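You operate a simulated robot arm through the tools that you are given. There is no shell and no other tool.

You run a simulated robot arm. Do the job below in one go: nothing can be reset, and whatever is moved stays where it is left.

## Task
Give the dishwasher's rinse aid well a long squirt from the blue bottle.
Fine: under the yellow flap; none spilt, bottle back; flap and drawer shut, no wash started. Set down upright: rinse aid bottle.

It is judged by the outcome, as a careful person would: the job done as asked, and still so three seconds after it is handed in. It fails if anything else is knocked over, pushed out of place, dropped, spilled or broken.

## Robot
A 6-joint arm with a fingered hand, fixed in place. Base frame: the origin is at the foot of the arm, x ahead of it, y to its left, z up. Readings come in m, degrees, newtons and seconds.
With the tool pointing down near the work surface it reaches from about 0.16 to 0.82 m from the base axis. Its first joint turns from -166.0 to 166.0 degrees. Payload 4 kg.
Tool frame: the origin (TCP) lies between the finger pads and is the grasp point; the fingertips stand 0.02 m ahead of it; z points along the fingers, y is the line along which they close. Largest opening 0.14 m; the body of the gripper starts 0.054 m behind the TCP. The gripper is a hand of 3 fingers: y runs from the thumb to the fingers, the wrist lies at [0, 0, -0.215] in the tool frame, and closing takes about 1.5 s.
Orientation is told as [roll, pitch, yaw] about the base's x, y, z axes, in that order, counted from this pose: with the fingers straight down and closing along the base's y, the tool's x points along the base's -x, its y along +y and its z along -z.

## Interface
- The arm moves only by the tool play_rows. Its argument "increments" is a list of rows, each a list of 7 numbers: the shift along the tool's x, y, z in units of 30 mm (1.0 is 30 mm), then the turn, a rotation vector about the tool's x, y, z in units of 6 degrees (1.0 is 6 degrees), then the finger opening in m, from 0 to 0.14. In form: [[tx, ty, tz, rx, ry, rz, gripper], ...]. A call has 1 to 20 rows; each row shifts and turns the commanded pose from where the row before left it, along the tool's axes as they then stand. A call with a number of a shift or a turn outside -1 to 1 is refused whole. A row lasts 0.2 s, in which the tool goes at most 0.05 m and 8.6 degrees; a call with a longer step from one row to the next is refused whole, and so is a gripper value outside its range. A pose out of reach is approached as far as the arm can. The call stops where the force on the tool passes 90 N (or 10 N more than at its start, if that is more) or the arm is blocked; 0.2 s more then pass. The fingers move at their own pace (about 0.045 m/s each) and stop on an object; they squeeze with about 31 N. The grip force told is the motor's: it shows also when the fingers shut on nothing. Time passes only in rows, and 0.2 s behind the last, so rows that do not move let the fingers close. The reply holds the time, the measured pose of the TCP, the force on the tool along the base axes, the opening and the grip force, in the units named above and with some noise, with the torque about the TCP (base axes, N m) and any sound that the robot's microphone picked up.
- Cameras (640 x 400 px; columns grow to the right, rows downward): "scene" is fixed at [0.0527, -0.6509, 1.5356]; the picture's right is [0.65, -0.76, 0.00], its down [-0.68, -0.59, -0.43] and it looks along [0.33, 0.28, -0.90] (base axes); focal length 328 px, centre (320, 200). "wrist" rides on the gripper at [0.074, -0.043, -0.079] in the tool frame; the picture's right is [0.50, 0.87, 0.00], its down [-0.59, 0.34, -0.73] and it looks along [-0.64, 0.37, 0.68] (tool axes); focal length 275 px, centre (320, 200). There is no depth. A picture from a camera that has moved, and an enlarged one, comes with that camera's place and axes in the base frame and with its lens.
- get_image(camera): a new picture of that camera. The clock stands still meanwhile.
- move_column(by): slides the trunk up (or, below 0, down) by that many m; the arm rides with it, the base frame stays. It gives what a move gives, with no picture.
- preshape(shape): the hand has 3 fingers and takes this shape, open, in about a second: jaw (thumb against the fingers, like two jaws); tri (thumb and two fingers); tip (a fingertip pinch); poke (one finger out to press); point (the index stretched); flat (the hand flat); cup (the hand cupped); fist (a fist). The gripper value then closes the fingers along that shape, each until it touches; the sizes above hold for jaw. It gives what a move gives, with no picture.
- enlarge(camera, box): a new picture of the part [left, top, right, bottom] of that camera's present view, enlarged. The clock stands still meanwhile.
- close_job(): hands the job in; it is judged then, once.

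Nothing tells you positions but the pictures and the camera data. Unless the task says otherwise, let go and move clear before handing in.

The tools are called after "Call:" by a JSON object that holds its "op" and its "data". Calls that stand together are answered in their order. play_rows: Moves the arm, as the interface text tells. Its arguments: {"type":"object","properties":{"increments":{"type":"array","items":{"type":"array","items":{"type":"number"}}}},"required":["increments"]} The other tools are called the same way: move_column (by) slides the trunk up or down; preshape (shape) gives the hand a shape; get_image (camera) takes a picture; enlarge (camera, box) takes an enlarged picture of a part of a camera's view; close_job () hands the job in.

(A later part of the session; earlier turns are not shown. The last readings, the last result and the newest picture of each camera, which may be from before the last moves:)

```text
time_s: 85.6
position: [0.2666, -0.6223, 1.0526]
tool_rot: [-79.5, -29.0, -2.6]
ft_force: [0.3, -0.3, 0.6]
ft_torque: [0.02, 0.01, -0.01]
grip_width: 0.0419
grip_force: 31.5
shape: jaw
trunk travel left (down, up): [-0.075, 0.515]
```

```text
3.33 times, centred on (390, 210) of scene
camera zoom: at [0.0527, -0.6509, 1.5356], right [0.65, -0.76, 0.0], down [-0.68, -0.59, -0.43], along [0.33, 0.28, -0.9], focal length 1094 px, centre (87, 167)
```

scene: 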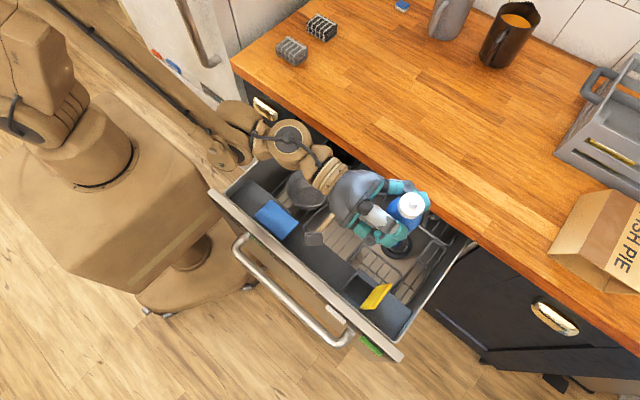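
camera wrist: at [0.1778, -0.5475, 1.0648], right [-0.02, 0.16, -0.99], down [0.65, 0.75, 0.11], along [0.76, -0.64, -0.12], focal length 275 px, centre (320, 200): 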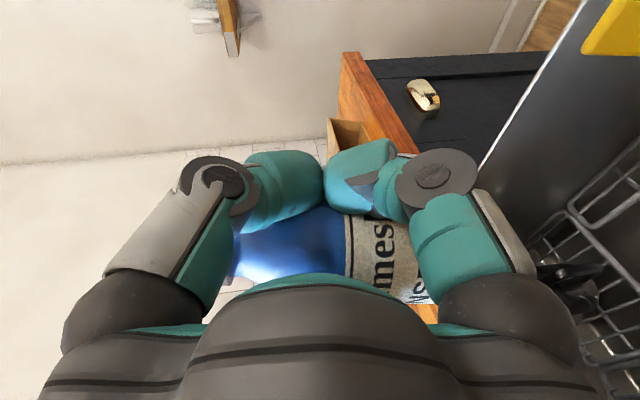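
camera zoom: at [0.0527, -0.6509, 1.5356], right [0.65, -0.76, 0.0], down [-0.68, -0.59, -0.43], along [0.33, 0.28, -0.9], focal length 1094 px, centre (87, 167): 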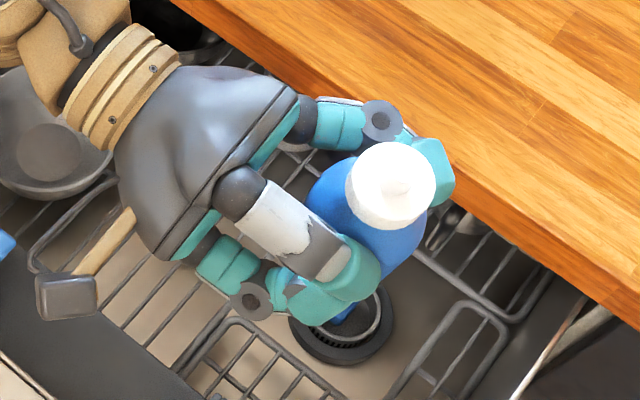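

From two scene views the cap sits about 27 mm to the +x side of the TCP, with the nozzle tip about 71 mm above it. I'll level the hand (pitch up about 9°), then start rolling it 72° so that the nozzle comes to just above horizontal, high above the drawer.

Call:
{"op": "play_rows", "data": {"increments": [[0, 0, 0, 0.671, -0.3875, 0, 0.041], [0, 0, 0, 0.671, -0.3875, 0, 0.041], [0, 0, 0, 0, 0, 0, 0.041]]}}

Call:
{"op": "play_rows", "data": {"increments": [[0, 0, 0, 0, 0, 1, 0.041], [0, 0, 0, 0, 0, 1, 0.041], [0, 0, 0, 0, 0, 1, 0.041], [0, 0, 0, 0, 0, 1, 0.041], [0, 0, 0, 0, 0, 1, 0.041], [0, 0, 0, 0, 0, 1, 0.041], [0, 0, 0, 0, 0, 0, 0.041]]}}

Call:
{"op": "get_image", "data": {"camera": "scene"}}

Call:
{"op": "get_image", "data": {"camera": "wrist"}}

```text
time_s: 86.4
position: [0.2663, -0.6227, 1.0517]
tool_rot: [-90.1, -29.4, 2.6]
ft_force: [-0.2, 0.4, -1.2]
ft_torque: [-0.03, 0.05, -0.02]
grip_width: 0.0415
grip_force: 30.9
shape: jaw
trunk travel left (down, up): [-0.075, 0.515]
```

```text
time_s: 88.0
position: [0.2658, -0.622, 1.052]
tool_rot: [-90.3, -65.4, 2.9]
ft_force: [0.1, 0.1, -1.6]
ft_torque: [0.01, 0.04, -0.02]
grip_width: 0.0416
grip_force: 31.4
shape: jaw
trunk travel left (down, up): [-0.075, 0.515]
```

```text
taken
```

scene: 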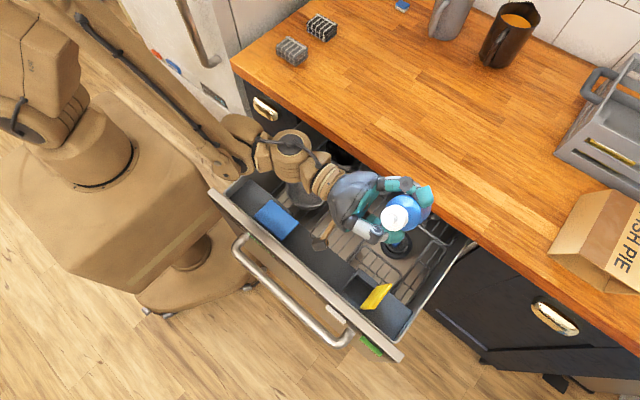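

```text
taken
camera wrist: at [0.1935, -0.5453, 1.0011], right [0.58, 0.02, -0.81], down [0.52, 0.76, 0.39], along [0.63, -0.65, 0.43], focal length 275 px, centre (320, 200)
```

wrist: 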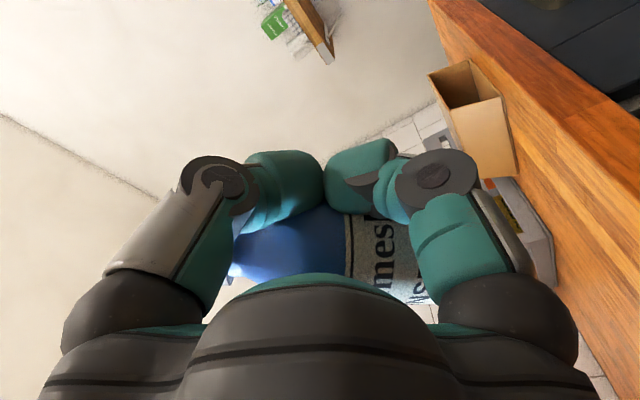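

The rolling works and nothing is leaking. I'll continue to γ≈72°, with the nozzle still slightly above horizontal.

Call:
{"op": "play_rows", "data": {"increments": [[0, 0, 0, 0, 0, 1, 0.041], [0, 0, 0, 0, 0, 1, 0.041], [0, 0, 0, 0, 0, 1, 0.041], [0, 0, 0, 0, 0, 1, 0.041], [0, 0, 0, 0, 0, 1, 0.041], [0, 0, 0, 0, 0, 1, 0.041], [0, 0, 0, 0, 0, 0, 0.041]]}}

Call:
{"op": "enlarge", "data": {"camera": "scene", "box": [310, 150, 450, 290]}}

Call:
{"op": "get_image", "data": {"camera": "wrist"}}

```text
time_s: 89.6
position: [0.2664, -0.6215, 1.0517]
tool_rot: [90.8, -78.6, -178.1]
ft_force: [0.4, -0.4, -0.5]
ft_torque: [-0.04, 0.02, 0.03]
grip_width: 0.0417
grip_force: 31.0
shape: jaw
trunk travel left (down, up): [-0.075, 0.515]
```

```text
2.86 times, centred on (380, 220) of scene
camera zoom: at [0.0527, -0.6509, 1.5356], right [0.65, -0.76, 0.0], down [-0.68, -0.59, -0.43], along [0.33, 0.28, -0.9], focal length 938 px, centre (149, 143)
```

zoom: 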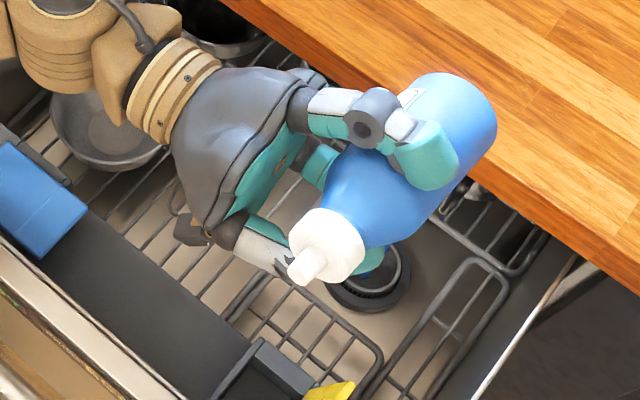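

```text
taken
camera wrist: at [0.2364, -0.544, 0.9697], right [0.95, 0.04, -0.32], down [0.18, 0.74, 0.64], along [0.26, -0.67, 0.7], focal length 275 px, centre (320, 200)
```

wrist: 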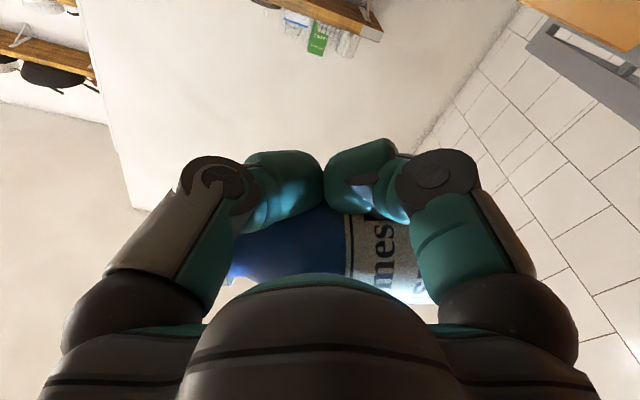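

My nozzle model matches what the scene camera shows to within about 2 mm, so I can trust it. Now I'll roll the bottle over in batches while lowering, keeping the nozzle over the well, and check reach after each batch.

Call:
{"op": "play_rows", "data": {"increments": [[0.281, -0.06, 0.032, 0, 0, 0.944, 0.041], [0.274, -0.087, 0.032, 0, 0, 0.944, 0.041], [0.264, -0.114, 0.032, 0, 0, 0.944, 0.041], [0.251, -0.139, 0.032, 0, 0, 0.944, 0.041]]}}

Call:
{"op": "enlarge", "data": {"camera": "scene", "box": [310, 150, 450, 310]}}

```text
time_s: 90.6
position: [0.2647, -0.6272, 1.0168]
tool_rot: [90.2, -55.9, -177.8]
ft_force: [-0.1, 0.8, -0.2]
ft_torque: [-0.04, 0.0, 0.01]
grip_width: 0.0416
grip_force: 31.3
shape: jaw
trunk travel left (down, up): [-0.075, 0.515]
```

```text
2.50 times, centred on (380, 230) of scene
camera zoom: at [0.0527, -0.6509, 1.5356], right [0.65, -0.76, 0.0], down [-0.68, -0.59, -0.43], along [0.33, 0.28, -0.9], focal length 821 px, centre (170, 125)
```

zoom: 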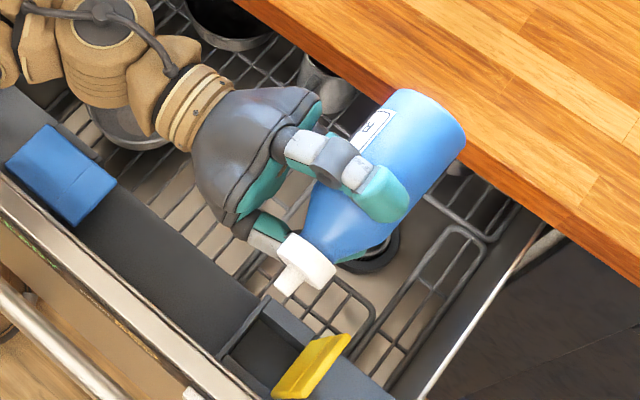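

There's no leak, and the bottle is just below horizontal. I'll continue rolling and lowering.

Call:
{"op": "play_rows", "data": {"increments": [[0.236, -0.163, 0.032, 0, 0, 0.944, 0.041], [0.219, -0.186, 0.032, 0, 0, 0.944, 0.041], [0.2, -0.207, 0.032, 0, 0, 0.944, 0.041], [0.178, -0.225, 0.032, 0, 0, 0.944, 0.041], [0.155, -0.242, 0.032, 0, 0, 0.944, 0.041]]}}

Call:
{"op": "enlarge", "data": {"camera": "scene", "box": [310, 150, 450, 310]}}

```text
time_s: 91.8
position: [0.2662, -0.6308, 0.9731]
tool_rot: [90.2, -27.6, -177.5]
ft_force: [0.0, -1.4, -0.9]
ft_torque: [-0.01, 0.01, 0.0]
grip_width: 0.0413
grip_force: 30.8
shape: jaw
trunk travel left (down, up): [-0.075, 0.515]
```

```text
2.50 times, centred on (380, 230) of scene
camera zoom: at [0.0527, -0.6509, 1.5356], right [0.65, -0.76, 0.0], down [-0.68, -0.59, -0.43], along [0.33, 0.28, -0.9], focal length 821 px, centre (170, 125)
```

zoom: 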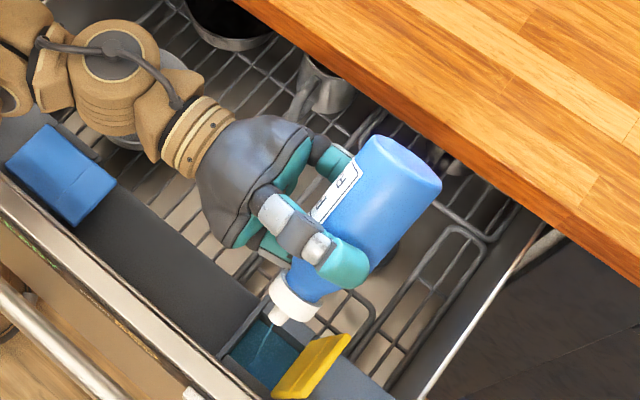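

Rinse aid is already coming out, and the stream appears to land in the well. I'll look closely before any further motion.

Call:
{"op": "enlarge", "data": {"camera": "scene", "box": [345, 250, 415, 310]}}

```text
6.67 times, centred on (380, 280) of scene
camera zoom: at [0.0527, -0.6509, 1.5356], right [0.65, -0.76, 0.0], down [-0.68, -0.59, -0.43], along [0.33, 0.28, -0.9], focal length 2189 px, centre (-80, -333)
```

zoom: 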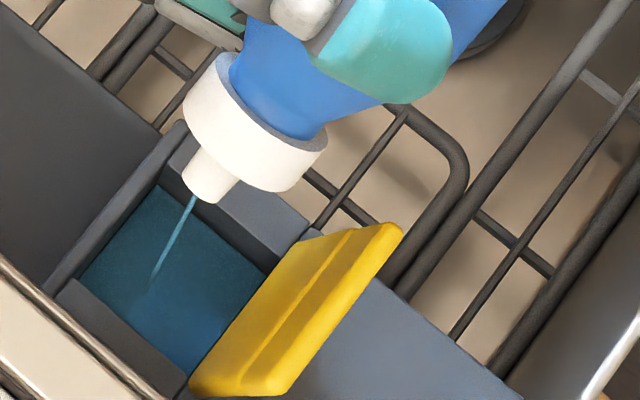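

The stream lands in the middle of the well, with nothing outside. I'll hold exactly here for the squirt, checking the fill level in short intervals.

Call:
{"op": "play_rows", "data": {"increments": [[0, 0, 0, 0, 0, 0, 0.041], [0, 0, 0, 0, 0, 0, 0.041]]}}

Call:
{"op": "enlarge", "data": {"camera": "scene", "box": [345, 250, 415, 310]}}

```text
time_s: 92.4
position: [0.2647, -0.6304, 0.973]
tool_rot: [90.2, -27.8, -177.6]
ft_force: [-0.5, 0.4, -0.2]
ft_torque: [0.03, 0.01, 0.0]
grip_width: 0.0414
grip_force: 30.8
shape: jaw
trunk travel left (down, up): [-0.075, 0.515]
```

```text
6.67 times, centred on (380, 280) of scene
camera zoom: at [0.0527, -0.6509, 1.5356], right [0.65, -0.76, 0.0], down [-0.68, -0.59, -0.43], along [0.33, 0.28, -0.9], focal length 2189 px, centre (-80, -333)
```

zoom: 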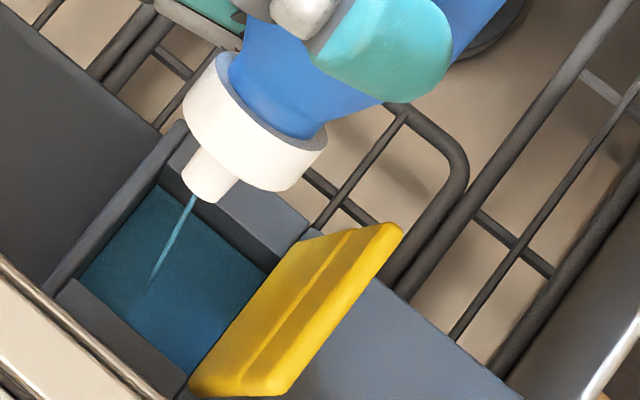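

Still clean, with the stream steady in the well. I'll keep squirting a bit longer.

Call:
{"op": "play_rows", "data": {"increments": [[0, 0, 0, 0, 0, 0, 0.041], [0, 0, 0, 0, 0, 0, 0.041], [0, 0, 0, 0, 0, 0, 0.041], [0, 0, 0, 0, 0, 0, 0.041]]}}

Call:
{"op": "enlarge", "data": {"camera": "scene", "box": [345, 250, 415, 310]}}

```text
time_s: 93.4
position: [0.2657, -0.6299, 0.9745]
tool_rot: [90.3, -27.6, -177.6]
ft_force: [0.2, 0.4, -1.2]
ft_torque: [0.02, 0.0, 0.04]
grip_width: 0.0415
grip_force: 30.6
shape: jaw
trunk travel left (down, up): [-0.075, 0.515]
```

```text
6.67 times, centred on (380, 280) of scene
camera zoom: at [0.0527, -0.6509, 1.5356], right [0.65, -0.76, 0.0], down [-0.68, -0.59, -0.43], along [0.33, 0.28, -0.9], focal length 2189 px, centre (-80, -333)
```

zoom: 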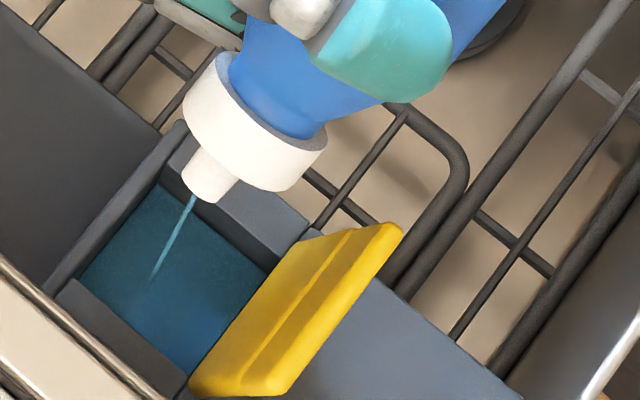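

The stream is steady and nothing is outside the well so far. I'll check the panel and floor around it for drops, then decide how to end the squirt.

Call:
{"op": "enlarge", "data": {"camera": "scene", "box": [300, 240, 420, 380]}}

Call:
{"op": "enlarge", "data": {"camera": "scene", "box": [200, 200, 360, 380]}}

```text
2.86 times, centred on (360, 310) of scene
camera zoom: at [0.0527, -0.6509, 1.5356], right [0.65, -0.76, 0.0], down [-0.68, -0.59, -0.43], along [0.33, 0.28, -0.9], focal length 938 px, centre (206, -114)
```

zoom: 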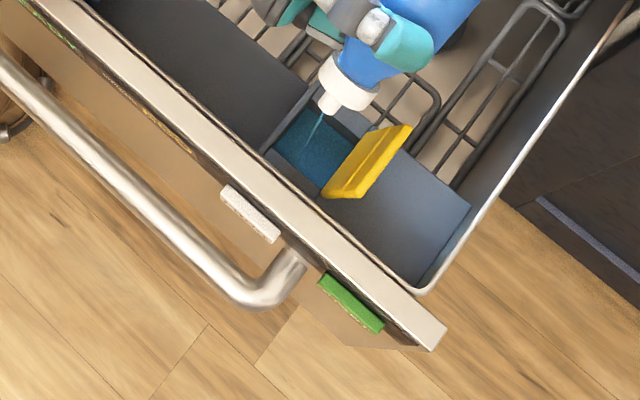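

```text
2.22 times, centred on (280, 290) of scene
camera zoom: at [0.0527, -0.6509, 1.5356], right [0.65, -0.76, 0.0], down [-0.68, -0.59, -0.43], along [0.33, 0.28, -0.9], focal length 730 px, centre (409, 0)
```

zoom: 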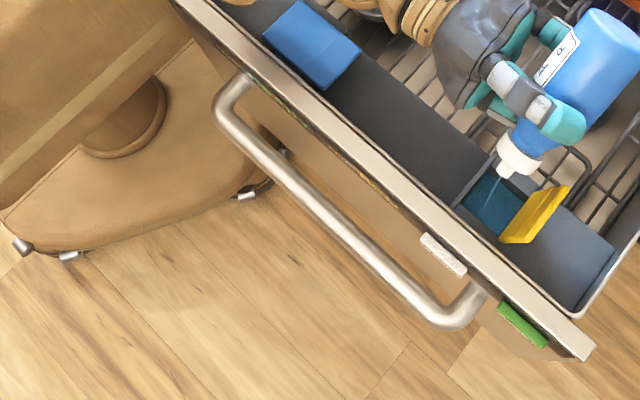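

There's no spill anywhere, and the stream falls vertically from the nozzle into the well. That means I can reverse along the same path later without leaving the well. I'll keep squirting a little longer for a proper long squirt.

Call:
{"op": "play_rows", "data": {"increments": [[0, 0, 0, 0, 0, 0, 0.041], [0, 0, 0, 0, 0, 0, 0.041], [0, 0, 0, 0, 0, 0, 0.041], [0, 0, 0, 0, 0, 0, 0.041]]}}

Call:
{"op": "enlarge", "data": {"camera": "scene", "box": [345, 250, 415, 310]}}

```text
time_s: 94.4
position: [0.267, -0.6312, 0.9736]
tool_rot: [90.2, -27.7, -177.5]
ft_force: [-0.2, 0.1, -1.6]
ft_torque: [0.01, 0.01, 0.04]
grip_width: 0.0416
grip_force: 31.5
shape: jaw
trunk travel left (down, up): [-0.075, 0.515]
```

```text
6.67 times, centred on (380, 280) of scene
camera zoom: at [0.0527, -0.6509, 1.5356], right [0.65, -0.76, 0.0], down [-0.68, -0.59, -0.43], along [0.33, 0.28, -0.9], focal length 2189 px, centre (-80, -333)
```

zoom: 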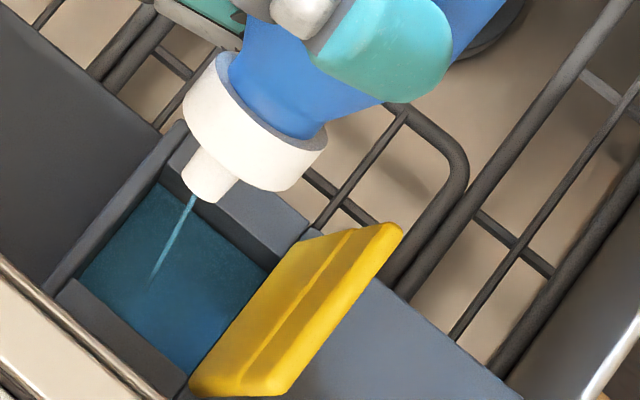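

Still clean. One more second, then I'll roll it back.

Call:
{"op": "play_rows", "data": {"increments": [[0, 0, 0, 0, 0, 0, 0.041], [0, 0, 0, 0, 0, 0, 0.041], [0, 0, 0, 0, 0, 0, 0.041], [0, 0, 0, 0, 0, 0, 0.041]]}}

Call:
{"op": "enlarge", "data": {"camera": "scene", "box": [345, 250, 415, 310]}}

```text
time_s: 95.4
position: [0.2641, -0.6314, 0.9737]
tool_rot: [90.2, -27.8, -177.5]
ft_force: [-0.6, -0.3, -0.8]
ft_torque: [0.01, -0.02, 0.01]
grip_width: 0.0417
grip_force: 31.1
shape: jaw
trunk travel left (down, up): [-0.075, 0.515]
```

```text
6.67 times, centred on (380, 280) of scene
camera zoom: at [0.0527, -0.6509, 1.5356], right [0.65, -0.76, 0.0], down [-0.68, -0.59, -0.43], along [0.33, 0.28, -0.9], focal length 2189 px, centre (-80, -333)
```

zoom: 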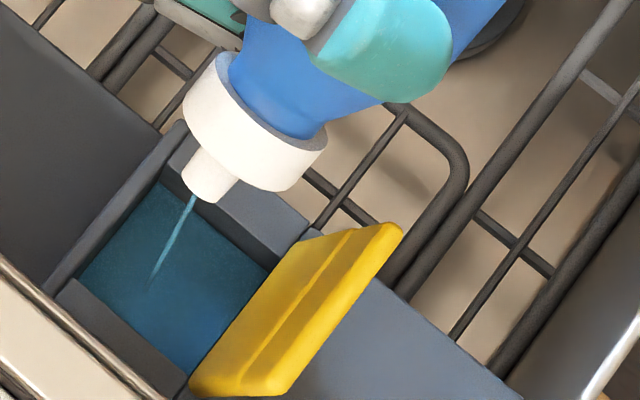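

Squirt done. I'll now roll back along the same path, keeping the nozzle over the well until the flow stops.

Call:
{"op": "play_rows", "data": {"increments": [[-0.1305, 0.256, -0.032, 0, 0, -0.944, 0.041], [-0.155, 0.242, -0.032, 0, 0, -0.944, 0.041], [-0.178, 0.225, -0.032, 0, 0, -0.944, 0.041], [-0.2, 0.207, -0.032, 0, 0, -0.944, 0.041], [-0.219, 0.186, -0.032, 0, 0, -0.944, 0.041], [-0.236, 0.163, -0.032, 0, 0, -0.944, 0.041], [-0.251, 0.139, -0.032, 0, 0, -0.944, 0.041], [-0.264, 0.114, -0.032, 0, 0, -0.944, 0.041], [-0.274, 0.087, -0.032, 0, 0, -0.944, 0.041]]}}

Call:
{"op": "enlarge", "data": {"camera": "scene", "box": [300, 150, 450, 330]}}

Call:
{"op": "enlarge", "data": {"camera": "scene", "box": [330, 250, 420, 330]}}

```text
time_s: 97.4
position: [0.2656, -0.6228, 1.0506]
tool_rot: [90.7, -78.6, -178.2]
ft_force: [-0.4, 0.4, 0.2]
ft_torque: [-0.02, 0.0, -0.01]
grip_width: 0.0414
grip_force: 30.8
shape: jaw
trunk travel left (down, up): [-0.075, 0.515]
```

```text
2.22 times, centred on (375, 240) of scene
camera zoom: at [0.0527, -0.6509, 1.5356], right [0.65, -0.76, 0.0], down [-0.68, -0.59, -0.43], along [0.33, 0.28, -0.9], focal length 730 px, centre (198, 111)
```

zoom: 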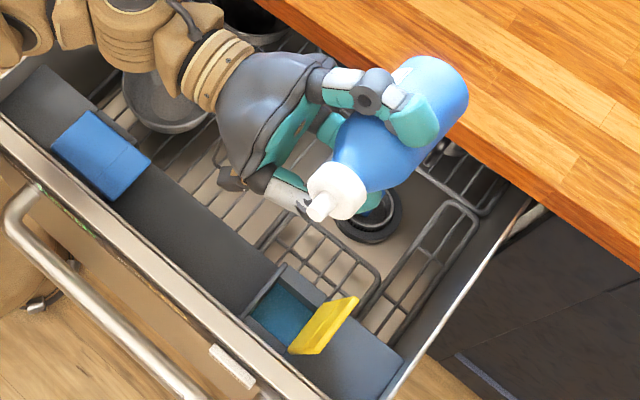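

```text
5.00 times, centred on (375, 290) of scene
camera zoom: at [0.0527, -0.6509, 1.5356], right [0.65, -0.76, 0.0], down [-0.68, -0.59, -0.43], along [0.33, 0.28, -0.9], focal length 1642 px, centre (45, -250)
```

zoom: 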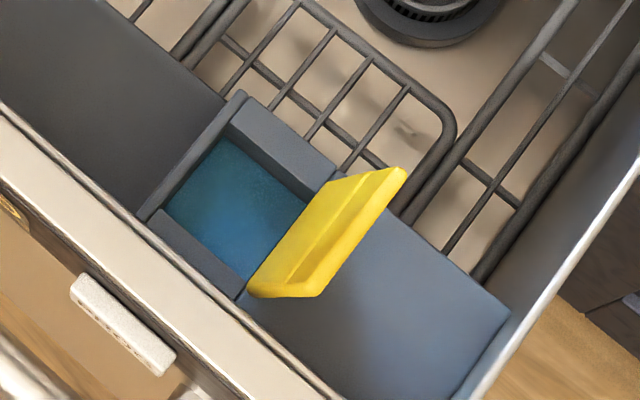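

The flow has stopped, the well holds the rinse aid, and nothing is spilled. I'll finish rolling the bottle upright.

Call:
{"op": "play_rows", "data": {"increments": [[0, 0, 0, 0, 0, -1, 0.041], [0, 0, 0, 0, 0, -1, 0.041], [0, 0, 0, 0, 0, -1, 0.041], [0, 0, 0, 0, 0, -1, 0.041], [0, 0, 0, 0, 0, -1, 0.041], [0, 0, 0, 0, 0, -1, 0.041], [0, 0, 0, 0, 0, -1, 0.041], [0, 0, 0, 0, 0, -1, 0.041], [0, 0, 0, 0, 0, -1, 0.041], [0, 0, 0, 0, 0, -1, 0.041], [0, 0, 0, 0, 0, -1, 0.041], [0, 0, 0, 0, 0, -1, 0.041], [0, 0, 0, -0.671, 0.3875, 0, 0.041], [0, 0, 0, -0.671, 0.3875, 0, 0.041], [0, 0, 0, 0, 0, 0, 0.041]]}}

Call:
{"op": "get_image", "data": {"camera": "scene"}}

Call:
{"op": "get_image", "data": {"camera": "wrist"}}

```text
time_s: 100.6
position: [0.2657, -0.6223, 1.0508]
tool_rot: [-79.5, -28.9, -2.7]
ft_force: [0.6, 1.1, -0.8]
ft_torque: [-0.01, 0.06, -0.03]
grip_width: 0.0415
grip_force: 31.2
shape: jaw
trunk travel left (down, up): [-0.075, 0.515]
```

```text
taken
```

scene: 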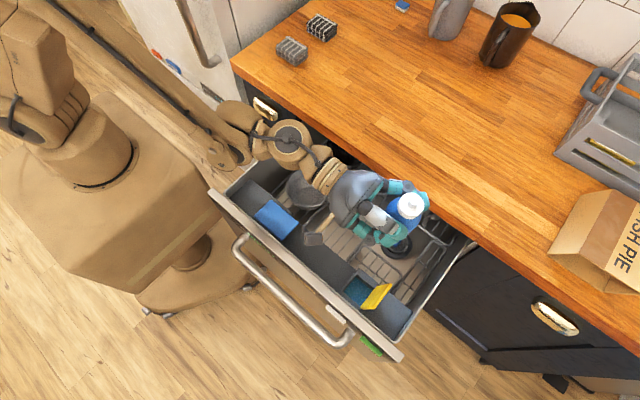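

```text
taken
camera wrist: at [0.1776, -0.547, 1.0643], right [-0.02, 0.16, -0.99], down [0.65, 0.75, 0.11], along [0.76, -0.64, -0.12], focal length 275 px, centre (320, 200)
```

wrist: 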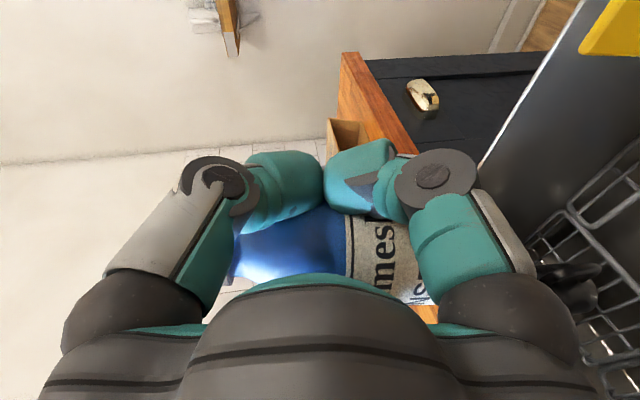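

The bottle is upright again, apart from a lean of about 5° in the grip. I'll carry it back over the worktop along the reverse path and correct the lean so that it sits vertical for setting down.

Call:
{"op": "play_rows", "data": {"increments": [[-0.883, 0.421, -0.126, 0, 0, 0, 0.041], [-0.883, 0.421, -0.126, 0, 0, 0, 0.041], [-0.883, 0.421, -0.126, 0, 0, 0, 0.041], [-0.883, 0.421, -0.126, 0, 0, 0, 0.041], [-0.883, 0.421, -0.126, 0, 0, 0, 0.041], [-0.883, 0.421, -0.126, 0, 0, 0, 0.041], [0, 0, 0, 0.375, -0.217, -0.817, 0.041], [0, 0, 0, 0, 0, 0, 0.041]]}}

Call:
{"op": "get_image", "data": {"camera": "wrist"}}

Call:
{"op": "enlarge", "data": {"camera": "scene", "box": [360, 70, 500, 180]}}

```text
time_s: 102.4
position: [0.4399, -0.5934, 1.067]
tool_rot: [-82.8, -24.3, -0.3]
ft_force: [0.5, 0.8, -0.7]
ft_torque: [0.0, 0.03, 0.0]
grip_width: 0.0412
grip_force: 31.3
shape: jaw
trunk travel left (down, up): [-0.075, 0.515]
```

```text
taken
camera wrist: at [0.3531, -0.5197, 1.0835], right [-0.1, 0.11, -0.99], down [0.64, 0.77, 0.02], along [0.76, -0.63, -0.15], focal length 275 px, centre (320, 200)
```

wrist: 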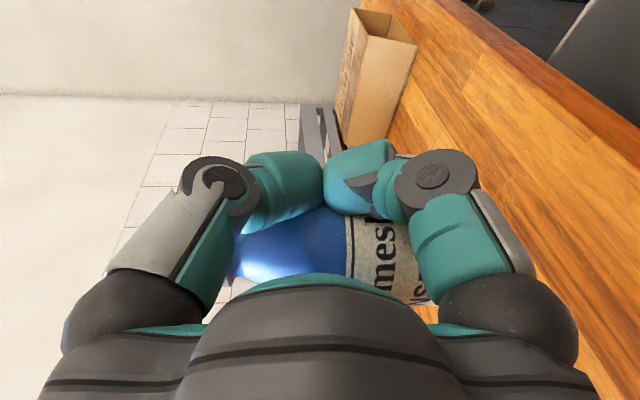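

```text
3.64 times, centred on (430, 125) of scene
camera zoom: at [0.0527, -0.6509, 1.5356], right [0.65, -0.76, 0.0], down [-0.68, -0.59, -0.43], along [0.33, 0.28, -0.9], focal length 1194 px, centre (-80, 473)
```

zoom: 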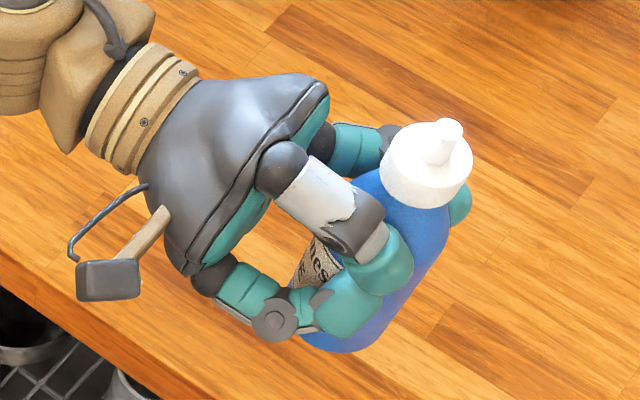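

The bottle is now vertical to within about 1–2°. I'll move above its original spot, (0.540, −0.670), staying 4 cm above the worktop.

Call:
{"op": "play_rows", "data": {"increments": [[-0.392, 0.434, 0.68, 0, 0, 0, 0.041], [-0.392, 0.434, 0.68, 0, 0, 0, 0.041], [-0.392, 0.434, 0.68, 0, 0, 0, 0.041], [-0.392, 0.434, 0.68, 0, 0, 0, 0.041], [0, 0, 0, 0, 0, 0, 0.041]]}}

Call:
{"op": "get_image", "data": {"camera": "scene"}}

Call:
{"op": "enlarge", "data": {"camera": "scene", "box": [400, 90, 540, 200]}}

Call:
{"op": "get_image", "data": {"camera": "wrist"}}

```text
time_s: 103.6
position: [0.508, -0.6695, 1.0314]
tool_rot: [-82.9, -24.3, -0.4]
ft_force: [-0.7, -0.1, -1.2]
ft_torque: [-0.01, 0.08, -0.03]
grip_width: 0.0415
grip_force: 31.4
shape: jaw
trunk travel left (down, up): [-0.075, 0.515]
```

```text
taken
```

scene: 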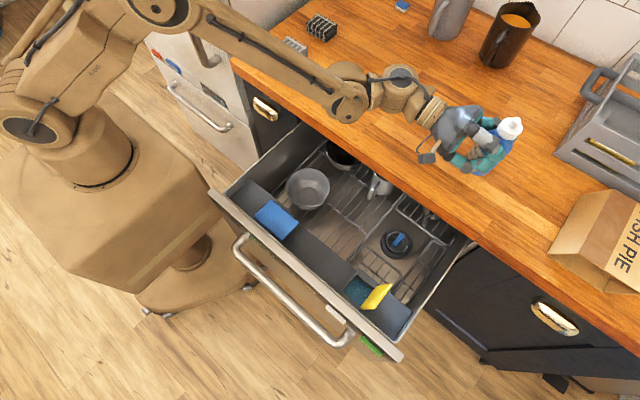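

```text
3.64 times, centred on (470, 145) of scene
camera zoom: at [0.0527, -0.6509, 1.5356], right [0.65, -0.76, 0.0], down [-0.68, -0.59, -0.43], along [0.33, 0.28, -0.9], focal length 1194 px, centre (-226, 400)
```

zoom: 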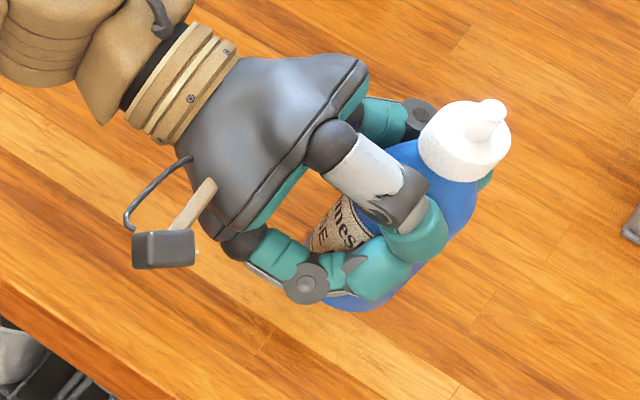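

```text
taken
camera wrist: at [0.4208, -0.5956, 1.0468], right [-0.1, 0.11, -0.99], down [0.64, 0.77, 0.02], along [0.76, -0.63, -0.15], focal length 275 px, centre (320, 200)
```

wrist: 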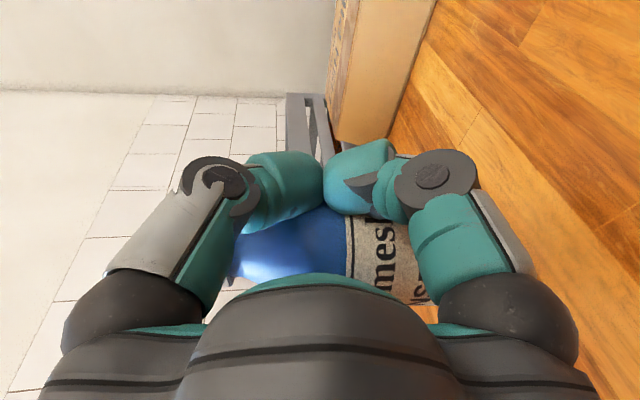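

It's over the original spot. I'll descend 30 mm, then feel for the worktop in small steps.

Call:
{"op": "play_rows", "data": {"increments": [[0.205, 0.453, 0.058, 0, 0, 0, 0.041], [0.205, 0.453, 0.058, 0, 0, 0, 0.041], [0, 0, 0, 0, 0, 0, 0.041]]}}

Call:
{"op": "play_rows", "data": {"increments": [[0.041, 0.0906, 0.0117, 0, 0, 0, 0.041], [0, 0, 0, 0, 0, 0, 0.041]]}}

Call:
{"op": "play_rows", "data": {"increments": [[0.041, 0.0906, 0.0117, 0, 0, 0, 0.041], [0, 0, 0, 0, 0, 0, 0.041]]}}

```text
time_s: 104.4
position: [0.5087, -0.669, 1.0005]
tool_rot: [-82.7, -24.3, -0.4]
ft_force: [0.3, 0.2, -0.2]
ft_torque: [-0.02, 0.04, -0.03]
grip_width: 0.0415
grip_force: 30.2
shape: jaw
trunk travel left (down, up): [-0.075, 0.515]
```

```text
time_s: 105.0
position: [0.5099, -0.6682, 0.9977]
tool_rot: [-82.8, -24.3, -0.5]
ft_force: [0.2, -0.3, -1.3]
ft_torque: [-0.02, 0.02, 0.01]
grip_width: 0.041
grip_force: 31.1
shape: jaw
trunk travel left (down, up): [-0.075, 0.515]
```

```text
time_s: 105.6
position: [0.5103, -0.6685, 0.9944]
tool_rot: [-82.8, -24.3, -0.4]
ft_force: [-0.2, 0.1, 0.0]
ft_torque: [-0.03, 0.02, 0.02]
grip_width: 0.0413
grip_force: 30.9
shape: jaw
trunk travel left (down, up): [-0.075, 0.515]
```

Call:
{"op": "play_rows", "data": {"increments": [[0.041, 0.0906, 0.0117, 0, 0, 0, 0.041], [0, 0, 0, 0, 0, 0, 0.041]]}}

Call:
{"op": "play_rows", "data": {"increments": [[0.041, 0.0906, 0.0117, 0, 0, 0, 0.041], [0, 0, 0, 0, 0, 0, 0.041]]}}

Call:
{"op": "get_image", "data": {"camera": "wrist"}}

Call:
{"op": "enlarge", "data": {"camera": "scene", "box": [400, 90, 540, 200]}}

```text
time_s: 106.2
position: [0.5095, -0.6688, 0.9914]
tool_rot: [-82.8, -24.3, -0.4]
ft_force: [-0.3, -0.4, -0.7]
ft_torque: [-0.01, 0.02, 0.0]
grip_width: 0.0412
grip_force: 31.2
shape: jaw
trunk travel left (down, up): [-0.075, 0.515]
```

```text
time_s: 106.8
position: [0.509, -0.6668, 0.9896]
tool_rot: [-82.9, -24.3, -0.3]
ft_force: [2.6, 0.4, 16.1]
ft_torque: [-0.14, -0.31, 0.06]
grip_width: 0.0412
grip_force: 31.1
shape: jaw
trunk travel left (down, up): [-0.075, 0.515]
```

```text
taken
camera wrist: at [0.4214, -0.5934, 1.0061], right [-0.1, 0.11, -0.99], down [0.64, 0.77, 0.02], along [0.76, -0.63, -0.15], focal length 275 px, centre (320, 200)
```

wrist: 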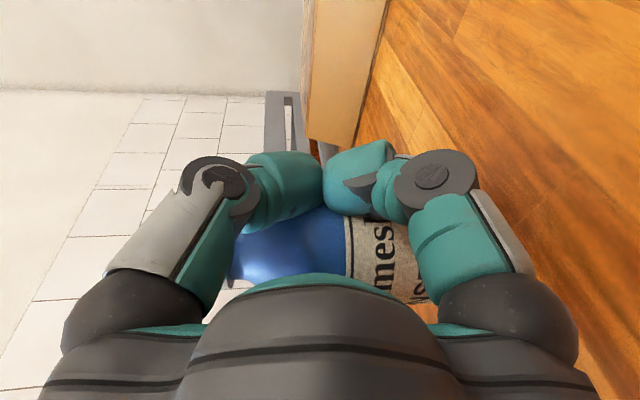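

```text
3.64 times, centred on (470, 145) of scene
camera zoom: at [0.0527, -0.6509, 1.5356], right [0.65, -0.76, 0.0], down [-0.68, -0.59, -0.43], along [0.33, 0.28, -0.9], focal length 1194 px, centre (-226, 400)
```

zoom: 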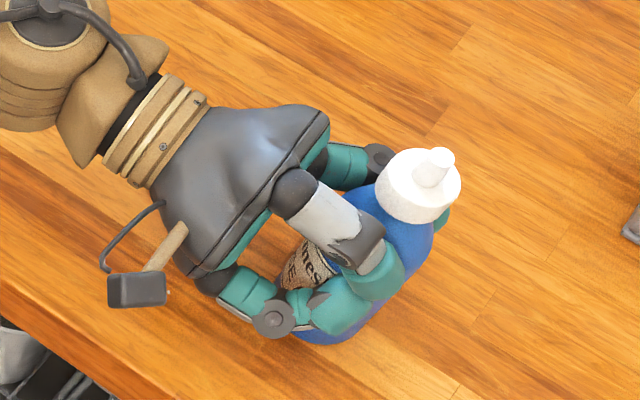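

The base touched the worktop (16 N), its −x edge first, and the cap is about 1 cm off its original pixel position. I'll lift a few millimetres, correct position and lean, and lower again gently.

Call:
{"op": "play_rows", "data": {"increments": [[-0.082, -0.181, -0.0233, 0, 0, 0, 0.041], [-0.185, 0.041, 0.34, 0, 0, -0.25, 0.041], [0, 0, 0, 0, 0, 0, 0.041]]}}

Call:
{"op": "play_rows", "data": {"increments": [[0.041, 0.0906, 0.0117, 0, 0, 0, 0.041], [0, 0, 0, 0, 0, 0, 0.041]]}}

Call:
{"op": "enlarge", "data": {"camera": "scene", "box": [430, 100, 560, 220]}}

```text
time_s: 107.6
position: [0.5152, -0.6768, 0.994]
tool_rot: [-82.9, -22.8, -0.2]
ft_force: [-0.2, -1.2, -0.1]
ft_torque: [-0.02, 0.05, -0.01]
grip_width: 0.0414
grip_force: 31.2
shape: jaw
trunk travel left (down, up): [-0.075, 0.515]
```

```text
time_s: 108.2
position: [0.5163, -0.6776, 0.9913]
tool_rot: [-82.8, -22.8, -0.2]
ft_force: [-0.1, 0.4, 0.7]
ft_torque: [-0.02, -0.05, 0.04]
grip_width: 0.0414
grip_force: 31.0
shape: jaw
trunk travel left (down, up): [-0.075, 0.515]
```

```text
3.33 times, centred on (495, 160) of scene
camera zoom: at [0.0527, -0.6509, 1.5356], right [0.65, -0.76, 0.0], down [-0.68, -0.59, -0.43], along [0.33, 0.28, -0.9], focal length 1094 px, centre (-263, 333)
```

zoom: 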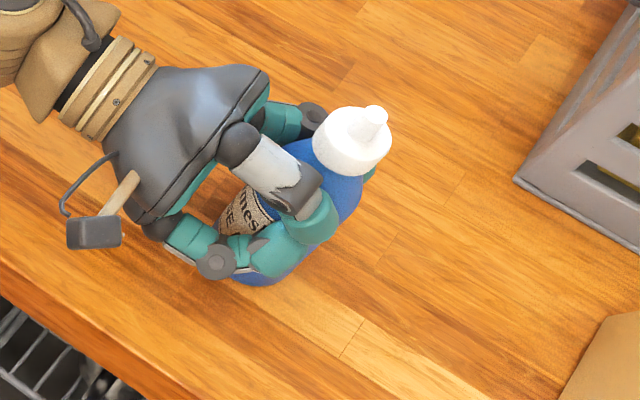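

The bottle now overlays its original position almost exactly. One last small lowering, then I'll open the fingers slowly.

Call:
{"op": "play_rows", "data": {"increments": [[0.02, 0.0453, 0.006, 0, 0, 0, 0.041], [0, 0, 0, 0, 0, 0, 0.041]]}}

Call:
{"op": "play_rows", "data": {"increments": [[0, 0, 0, 0, 0, 0, 0.044], [0, 0, 0, 0, 0, 0, 0.047], [0, 0, 0, 0, 0, 0, 0.05], [0, 0, 0, 0, 0, 0, 0.053], [0, 0, 0, 0, 0, 0, 0.056], [0, 0, 0, 0, 0, 0, 0.06]]}}

Call:
{"op": "enlarge", "data": {"camera": "scene", "box": [430, 100, 560, 220]}}

Call:
{"op": "get_image", "data": {"camera": "wrist"}}

```text
time_s: 108.8
position: [0.5154, -0.677, 0.9907]
tool_rot: [-82.8, -22.7, -0.2]
ft_force: [0.2, 2.5, 10.8]
ft_torque: [-0.02, -0.29, 0.07]
grip_width: 0.0416
grip_force: 30.7
shape: jaw
trunk travel left (down, up): [-0.075, 0.515]
```

```text
time_s: 110.2
position: [0.5153, -0.6785, 0.9899]
tool_rot: [-82.9, -22.7, -0.1]
ft_force: [0.0, 0.0, 1.9]
ft_torque: [-0.01, 0.0, 0.0]
grip_width: 0.0604
grip_force: 0.1
shape: jaw
trunk travel left (down, up): [-0.075, 0.515]
```

```text
3.33 times, centred on (495, 160) of scene
camera zoom: at [0.0527, -0.6509, 1.5356], right [0.65, -0.76, 0.0], down [-0.68, -0.59, -0.43], along [0.33, 0.28, -0.9], focal length 1094 px, centre (-263, 333)
```

zoom: 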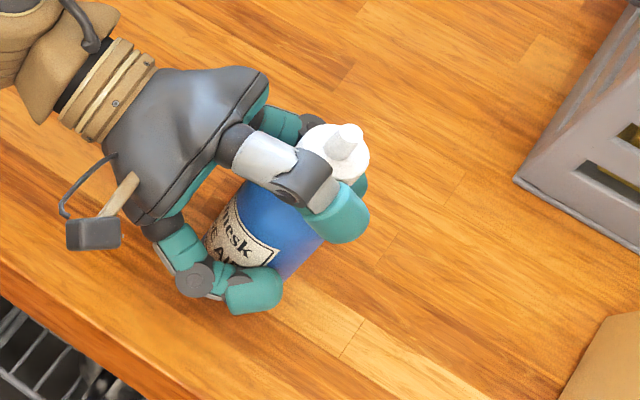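

```text
taken
camera wrist: at [0.4278, -0.6046, 1.0081], right [-0.13, 0.11, -0.99], down [0.64, 0.77, 0.0], along [0.76, -0.63, -0.17], focal length 275 px, centre (320, 200)
```

wrist: 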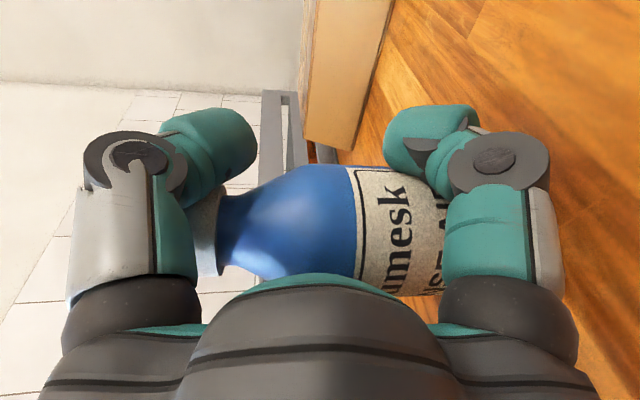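

Opening the fingers shifted the bottle about 1 cm toward −x, but it's standing upright. I'll open further, staying within the clearance above the worktop, and check it's free.

Call:
{"op": "play_rows", "data": {"increments": [[0, 0, 0, 0, 0, 0, 0.07], [0, 0, 0, 0, 0, 0, 0.08], [0, 0, 0, 0, 0, 0, 0.09], [0, 0, 0, 0, 0, 0, 0.098], [0, 0, 0, 0, 0, 0, 0.098]]}}

Call:
{"op": "enlarge", "data": {"camera": "scene", "box": [430, 100, 560, 220]}}

Call:
{"op": "get_image", "data": {"camera": "wrist"}}

```text
time_s: 111.4
position: [0.5156, -0.6784, 0.9896]
tool_rot: [-82.9, -22.8, -0.2]
ft_force: [-0.4, -0.3, 1.0]
ft_torque: [-0.02, -0.01, -0.01]
grip_width: 0.0976
grip_force: 0.0
shape: jaw
trunk travel left (down, up): [-0.075, 0.515]
```

```text
3.33 times, centred on (495, 160) of scene
camera zoom: at [0.0527, -0.6509, 1.5356], right [0.65, -0.76, 0.0], down [-0.68, -0.59, -0.43], along [0.33, 0.28, -0.9], focal length 1094 px, centre (-263, 333)
```

zoom: 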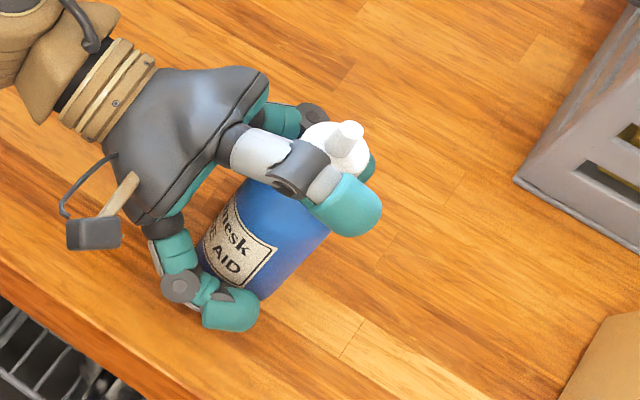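

```text
taken
camera wrist: at [0.4279, -0.6046, 1.0082], right [-0.13, 0.11, -0.99], down [0.64, 0.77, 0.0], along [0.76, -0.63, -0.17], focal length 275 px, centre (320, 200)
```

wrist: 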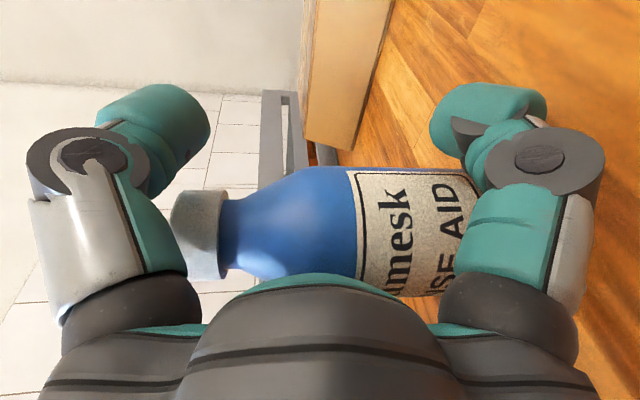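

The bottle is standing upright, label facing out, free of the fingers. I'll shift slightly off it, raise, open fully and back away.

Call:
{"op": "play_rows", "data": {"increments": [[-0.186, 0.077, 0.01, 0, 0, 0, 0.1], [-0.193, -0.46, -0.058, 0, 0, 0, 0.1], [-0.193, -0.46, -0.058, 0, 0, 0, 0.12], [0, 0, 0, 0, 0, 0, 0.14], [0, 0, 0, 0, 0, 0, 0.14], [0, 0, 0, 0, 0, 0, 0.14]]}}

Call:
{"op": "enlarge", "data": {"camera": "scene", "box": [430, 100, 560, 220]}}

Call:
{"op": "get_image", "data": {"camera": "wrist"}}

```text
time_s: 112.8
position: [0.521, -0.6787, 1.0207]
tool_rot: [-83.0, -22.9, -0.2]
ft_force: [0.1, -0.5, -0.2]
ft_torque: [0.01, 0.02, -0.01]
grip_width: 0.1397
grip_force: 0.1
shape: jaw
trunk travel left (down, up): [-0.075, 0.515]
```

```text
3.33 times, centred on (495, 160) of scene
camera zoom: at [0.0527, -0.6509, 1.5356], right [0.65, -0.76, 0.0], down [-0.68, -0.59, -0.43], along [0.33, 0.28, -0.9], focal length 1094 px, centre (-263, 333)
```

zoom: 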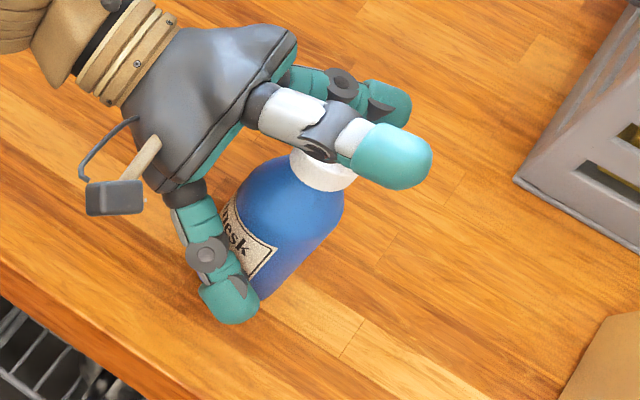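

```text
taken
camera wrist: at [0.4327, -0.6042, 1.0383], right [-0.13, 0.11, -0.99], down [0.64, 0.77, 0.0], along [0.76, -0.63, -0.17], focal length 275 px, centre (320, 200)
```

wrist: 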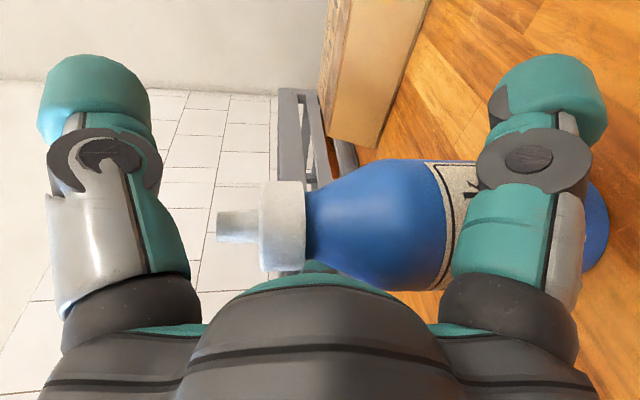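

Call:
{"op": "play_rows", "data": {"increments": [[0, 0, -0.9, 0, 0, 0, 0.14], [0, 0, -0.9, 0, 0, 0, 0.14], [0, 0, -0.9, 0, 0, 0, 0.14], [0, 0, -0.9, 0, 0, 0, 0.14], [0, 0, -0.9, 0, 0, 0, 0.14], [0, 0, 0, 0, 0, 0, 0.14]]}}

Call:
{"op": "get_image", "data": {"camera": "scene"}}

Call:
{"op": "enlarge", "data": {"camera": "scene", "box": [430, 100, 560, 220]}}

```text
time_s: 114.2
position: [0.5156, -0.5436, 1.0343]
tool_rot: [-82.9, -22.9, -0.2]
ft_force: [0.3, 0.4, 0.3]
ft_torque: [0.01, 0.02, -0.04]
grip_width: 0.1402
grip_force: 0.0
shape: jaw
trunk travel left (down, up): [-0.075, 0.515]
```

```text
taken
```

scene: 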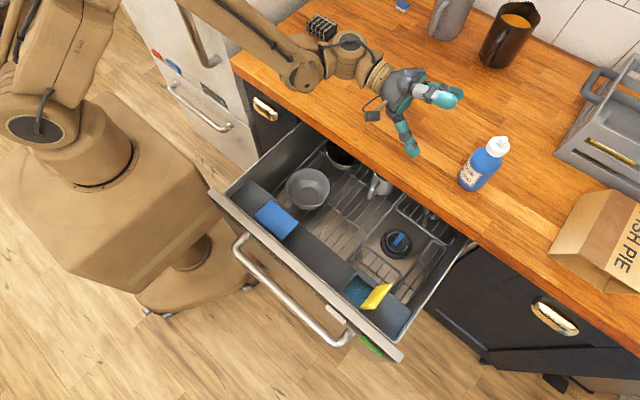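

```text
3.33 times, centred on (495, 160) of scene
camera zoom: at [0.0527, -0.6509, 1.5356], right [0.65, -0.76, 0.0], down [-0.68, -0.59, -0.43], along [0.33, 0.28, -0.9], focal length 1094 px, centre (-263, 333)
```

zoom: 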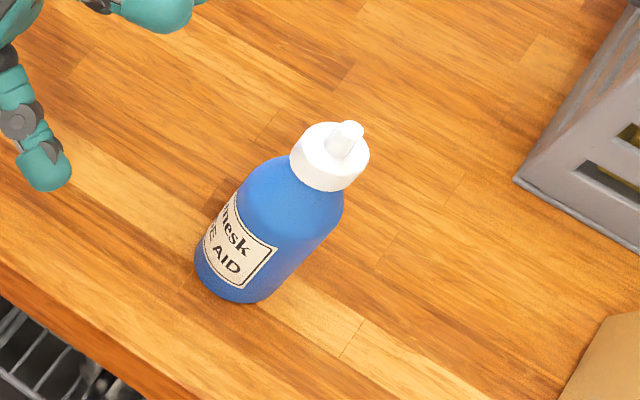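

The bottle stands upright within about 1.5 cm of where it was. Next is closing the flap: I'll raise the hand, pitch it to point down, then bring one finger behind the raised flap and push it shut.

Call:
{"op": "play_rows", "data": {"increments": [[-0.343, -0.818, -0.103, 0, 0, 0, 0.14], [-0.343, -0.818, -0.103, 0, 0, 0, 0.14], [-0.343, -0.818, -0.103, 0, 0, 0, 0.14], [0, 0, 0, -0.929, 0.386, 0.05, 0.14], [0, 0, 0, -0.929, 0.386, 0.05, 0.14], [0, 0, 0, -0.929, 0.386, 0.05, 0.14], [0, 0, 0, -0.929, 0.386, 0.05, 0.14], [0, 0, 0, -0.929, 0.386, 0.05, 0.14], [0, 0, 0, -0.929, 0.386, 0.05, 0.14], [0, 0, 0, -0.929, 0.386, 0.05, 0.14]]}}

Call:
{"op": "get_image", "data": {"camera": "wrist"}}

Call:
{"op": "get_image", "data": {"camera": "scene"}}

```text
time_s: 116.4
position: [0.5143, -0.5448, 1.1156]
tool_rot: [-38.1, -16.7, -15.9]
ft_force: [-0.2, 0.5, 0.2]
ft_torque: [-0.02, 0.0, 0.01]
grip_width: 0.1399
grip_force: 0.0
shape: jaw
trunk travel left (down, up): [-0.075, 0.515]
```

```text
taken
camera wrist: at [0.4276, -0.503, 1.1779], right [-0.12, 0.74, -0.66], down [0.64, 0.57, 0.52], along [0.76, -0.35, -0.55], focal length 275 px, centre (320, 200)
```

wrist: 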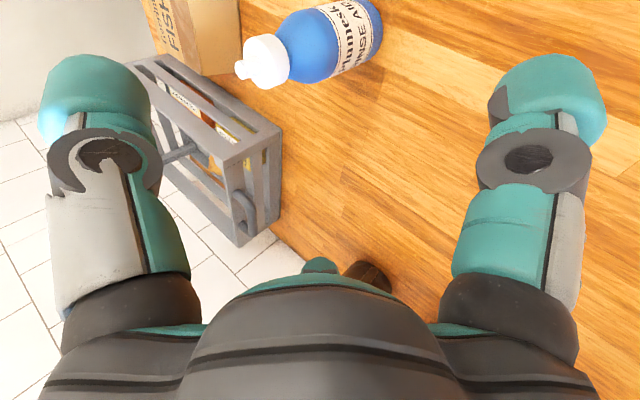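

```text
taken
```

scene: 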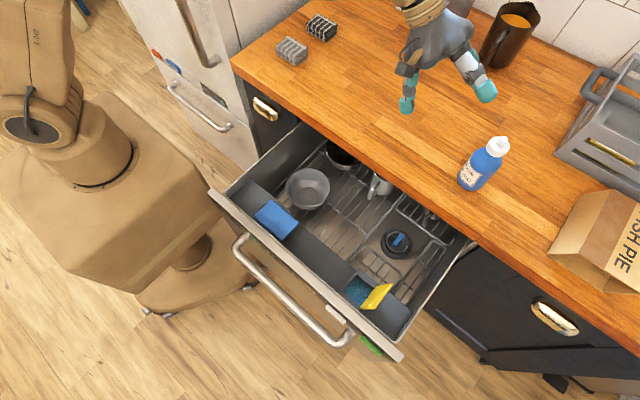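

The bottle looks upright and well placed. I'll continue pitching the hand down to vertical.

Call:
{"op": "play_rows", "data": {"increments": [[0, 0, 0, -0.916, 0.381, 0.05, 0.14], [0, 0, 0, -0.916, 0.381, 0.05, 0.14], [0, 0, 0, -0.916, 0.381, 0.05, 0.14], [0, 0, 0, -0.916, 0.381, 0.05, 0.14], [0, 0, 0, -0.916, 0.381, 0.05, 0.14], [0, 0, 0, -0.916, 0.381, 0.05, 0.14], [0, 0, 0, -0.916, 0.381, 0.05, 0.14], [0, 0, 0, 0, 0, 0, 0.14]]}}

Call:
{"op": "get_image", "data": {"camera": "wrist"}}

```text
time_s: 118.2
position: [0.5149, -0.5444, 1.1142]
tool_rot: [1.9, -2.5, -22.9]
ft_force: [0.1, 0.1, -0.7]
ft_torque: [0.0, 0.01, -0.01]
grip_width: 0.14
grip_force: 0.0
shape: jaw
trunk travel left (down, up): [-0.075, 0.515]
```

```text
taken
camera wrist: at [0.4267, -0.5557, 1.1894], right [-0.12, 0.99, 0.01], down [0.64, 0.07, 0.77], along [0.76, 0.1, -0.64], focal length 275 px, centre (320, 200)
```

wrist: 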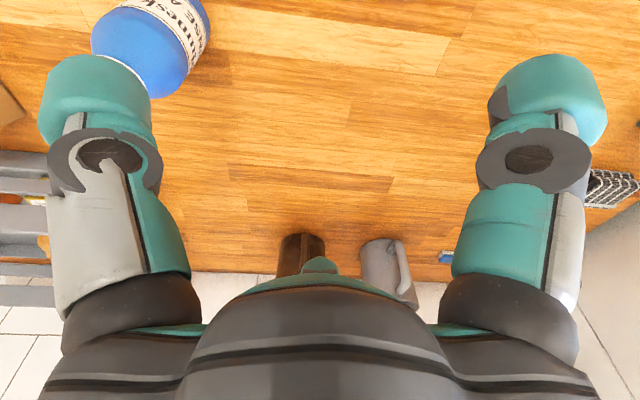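

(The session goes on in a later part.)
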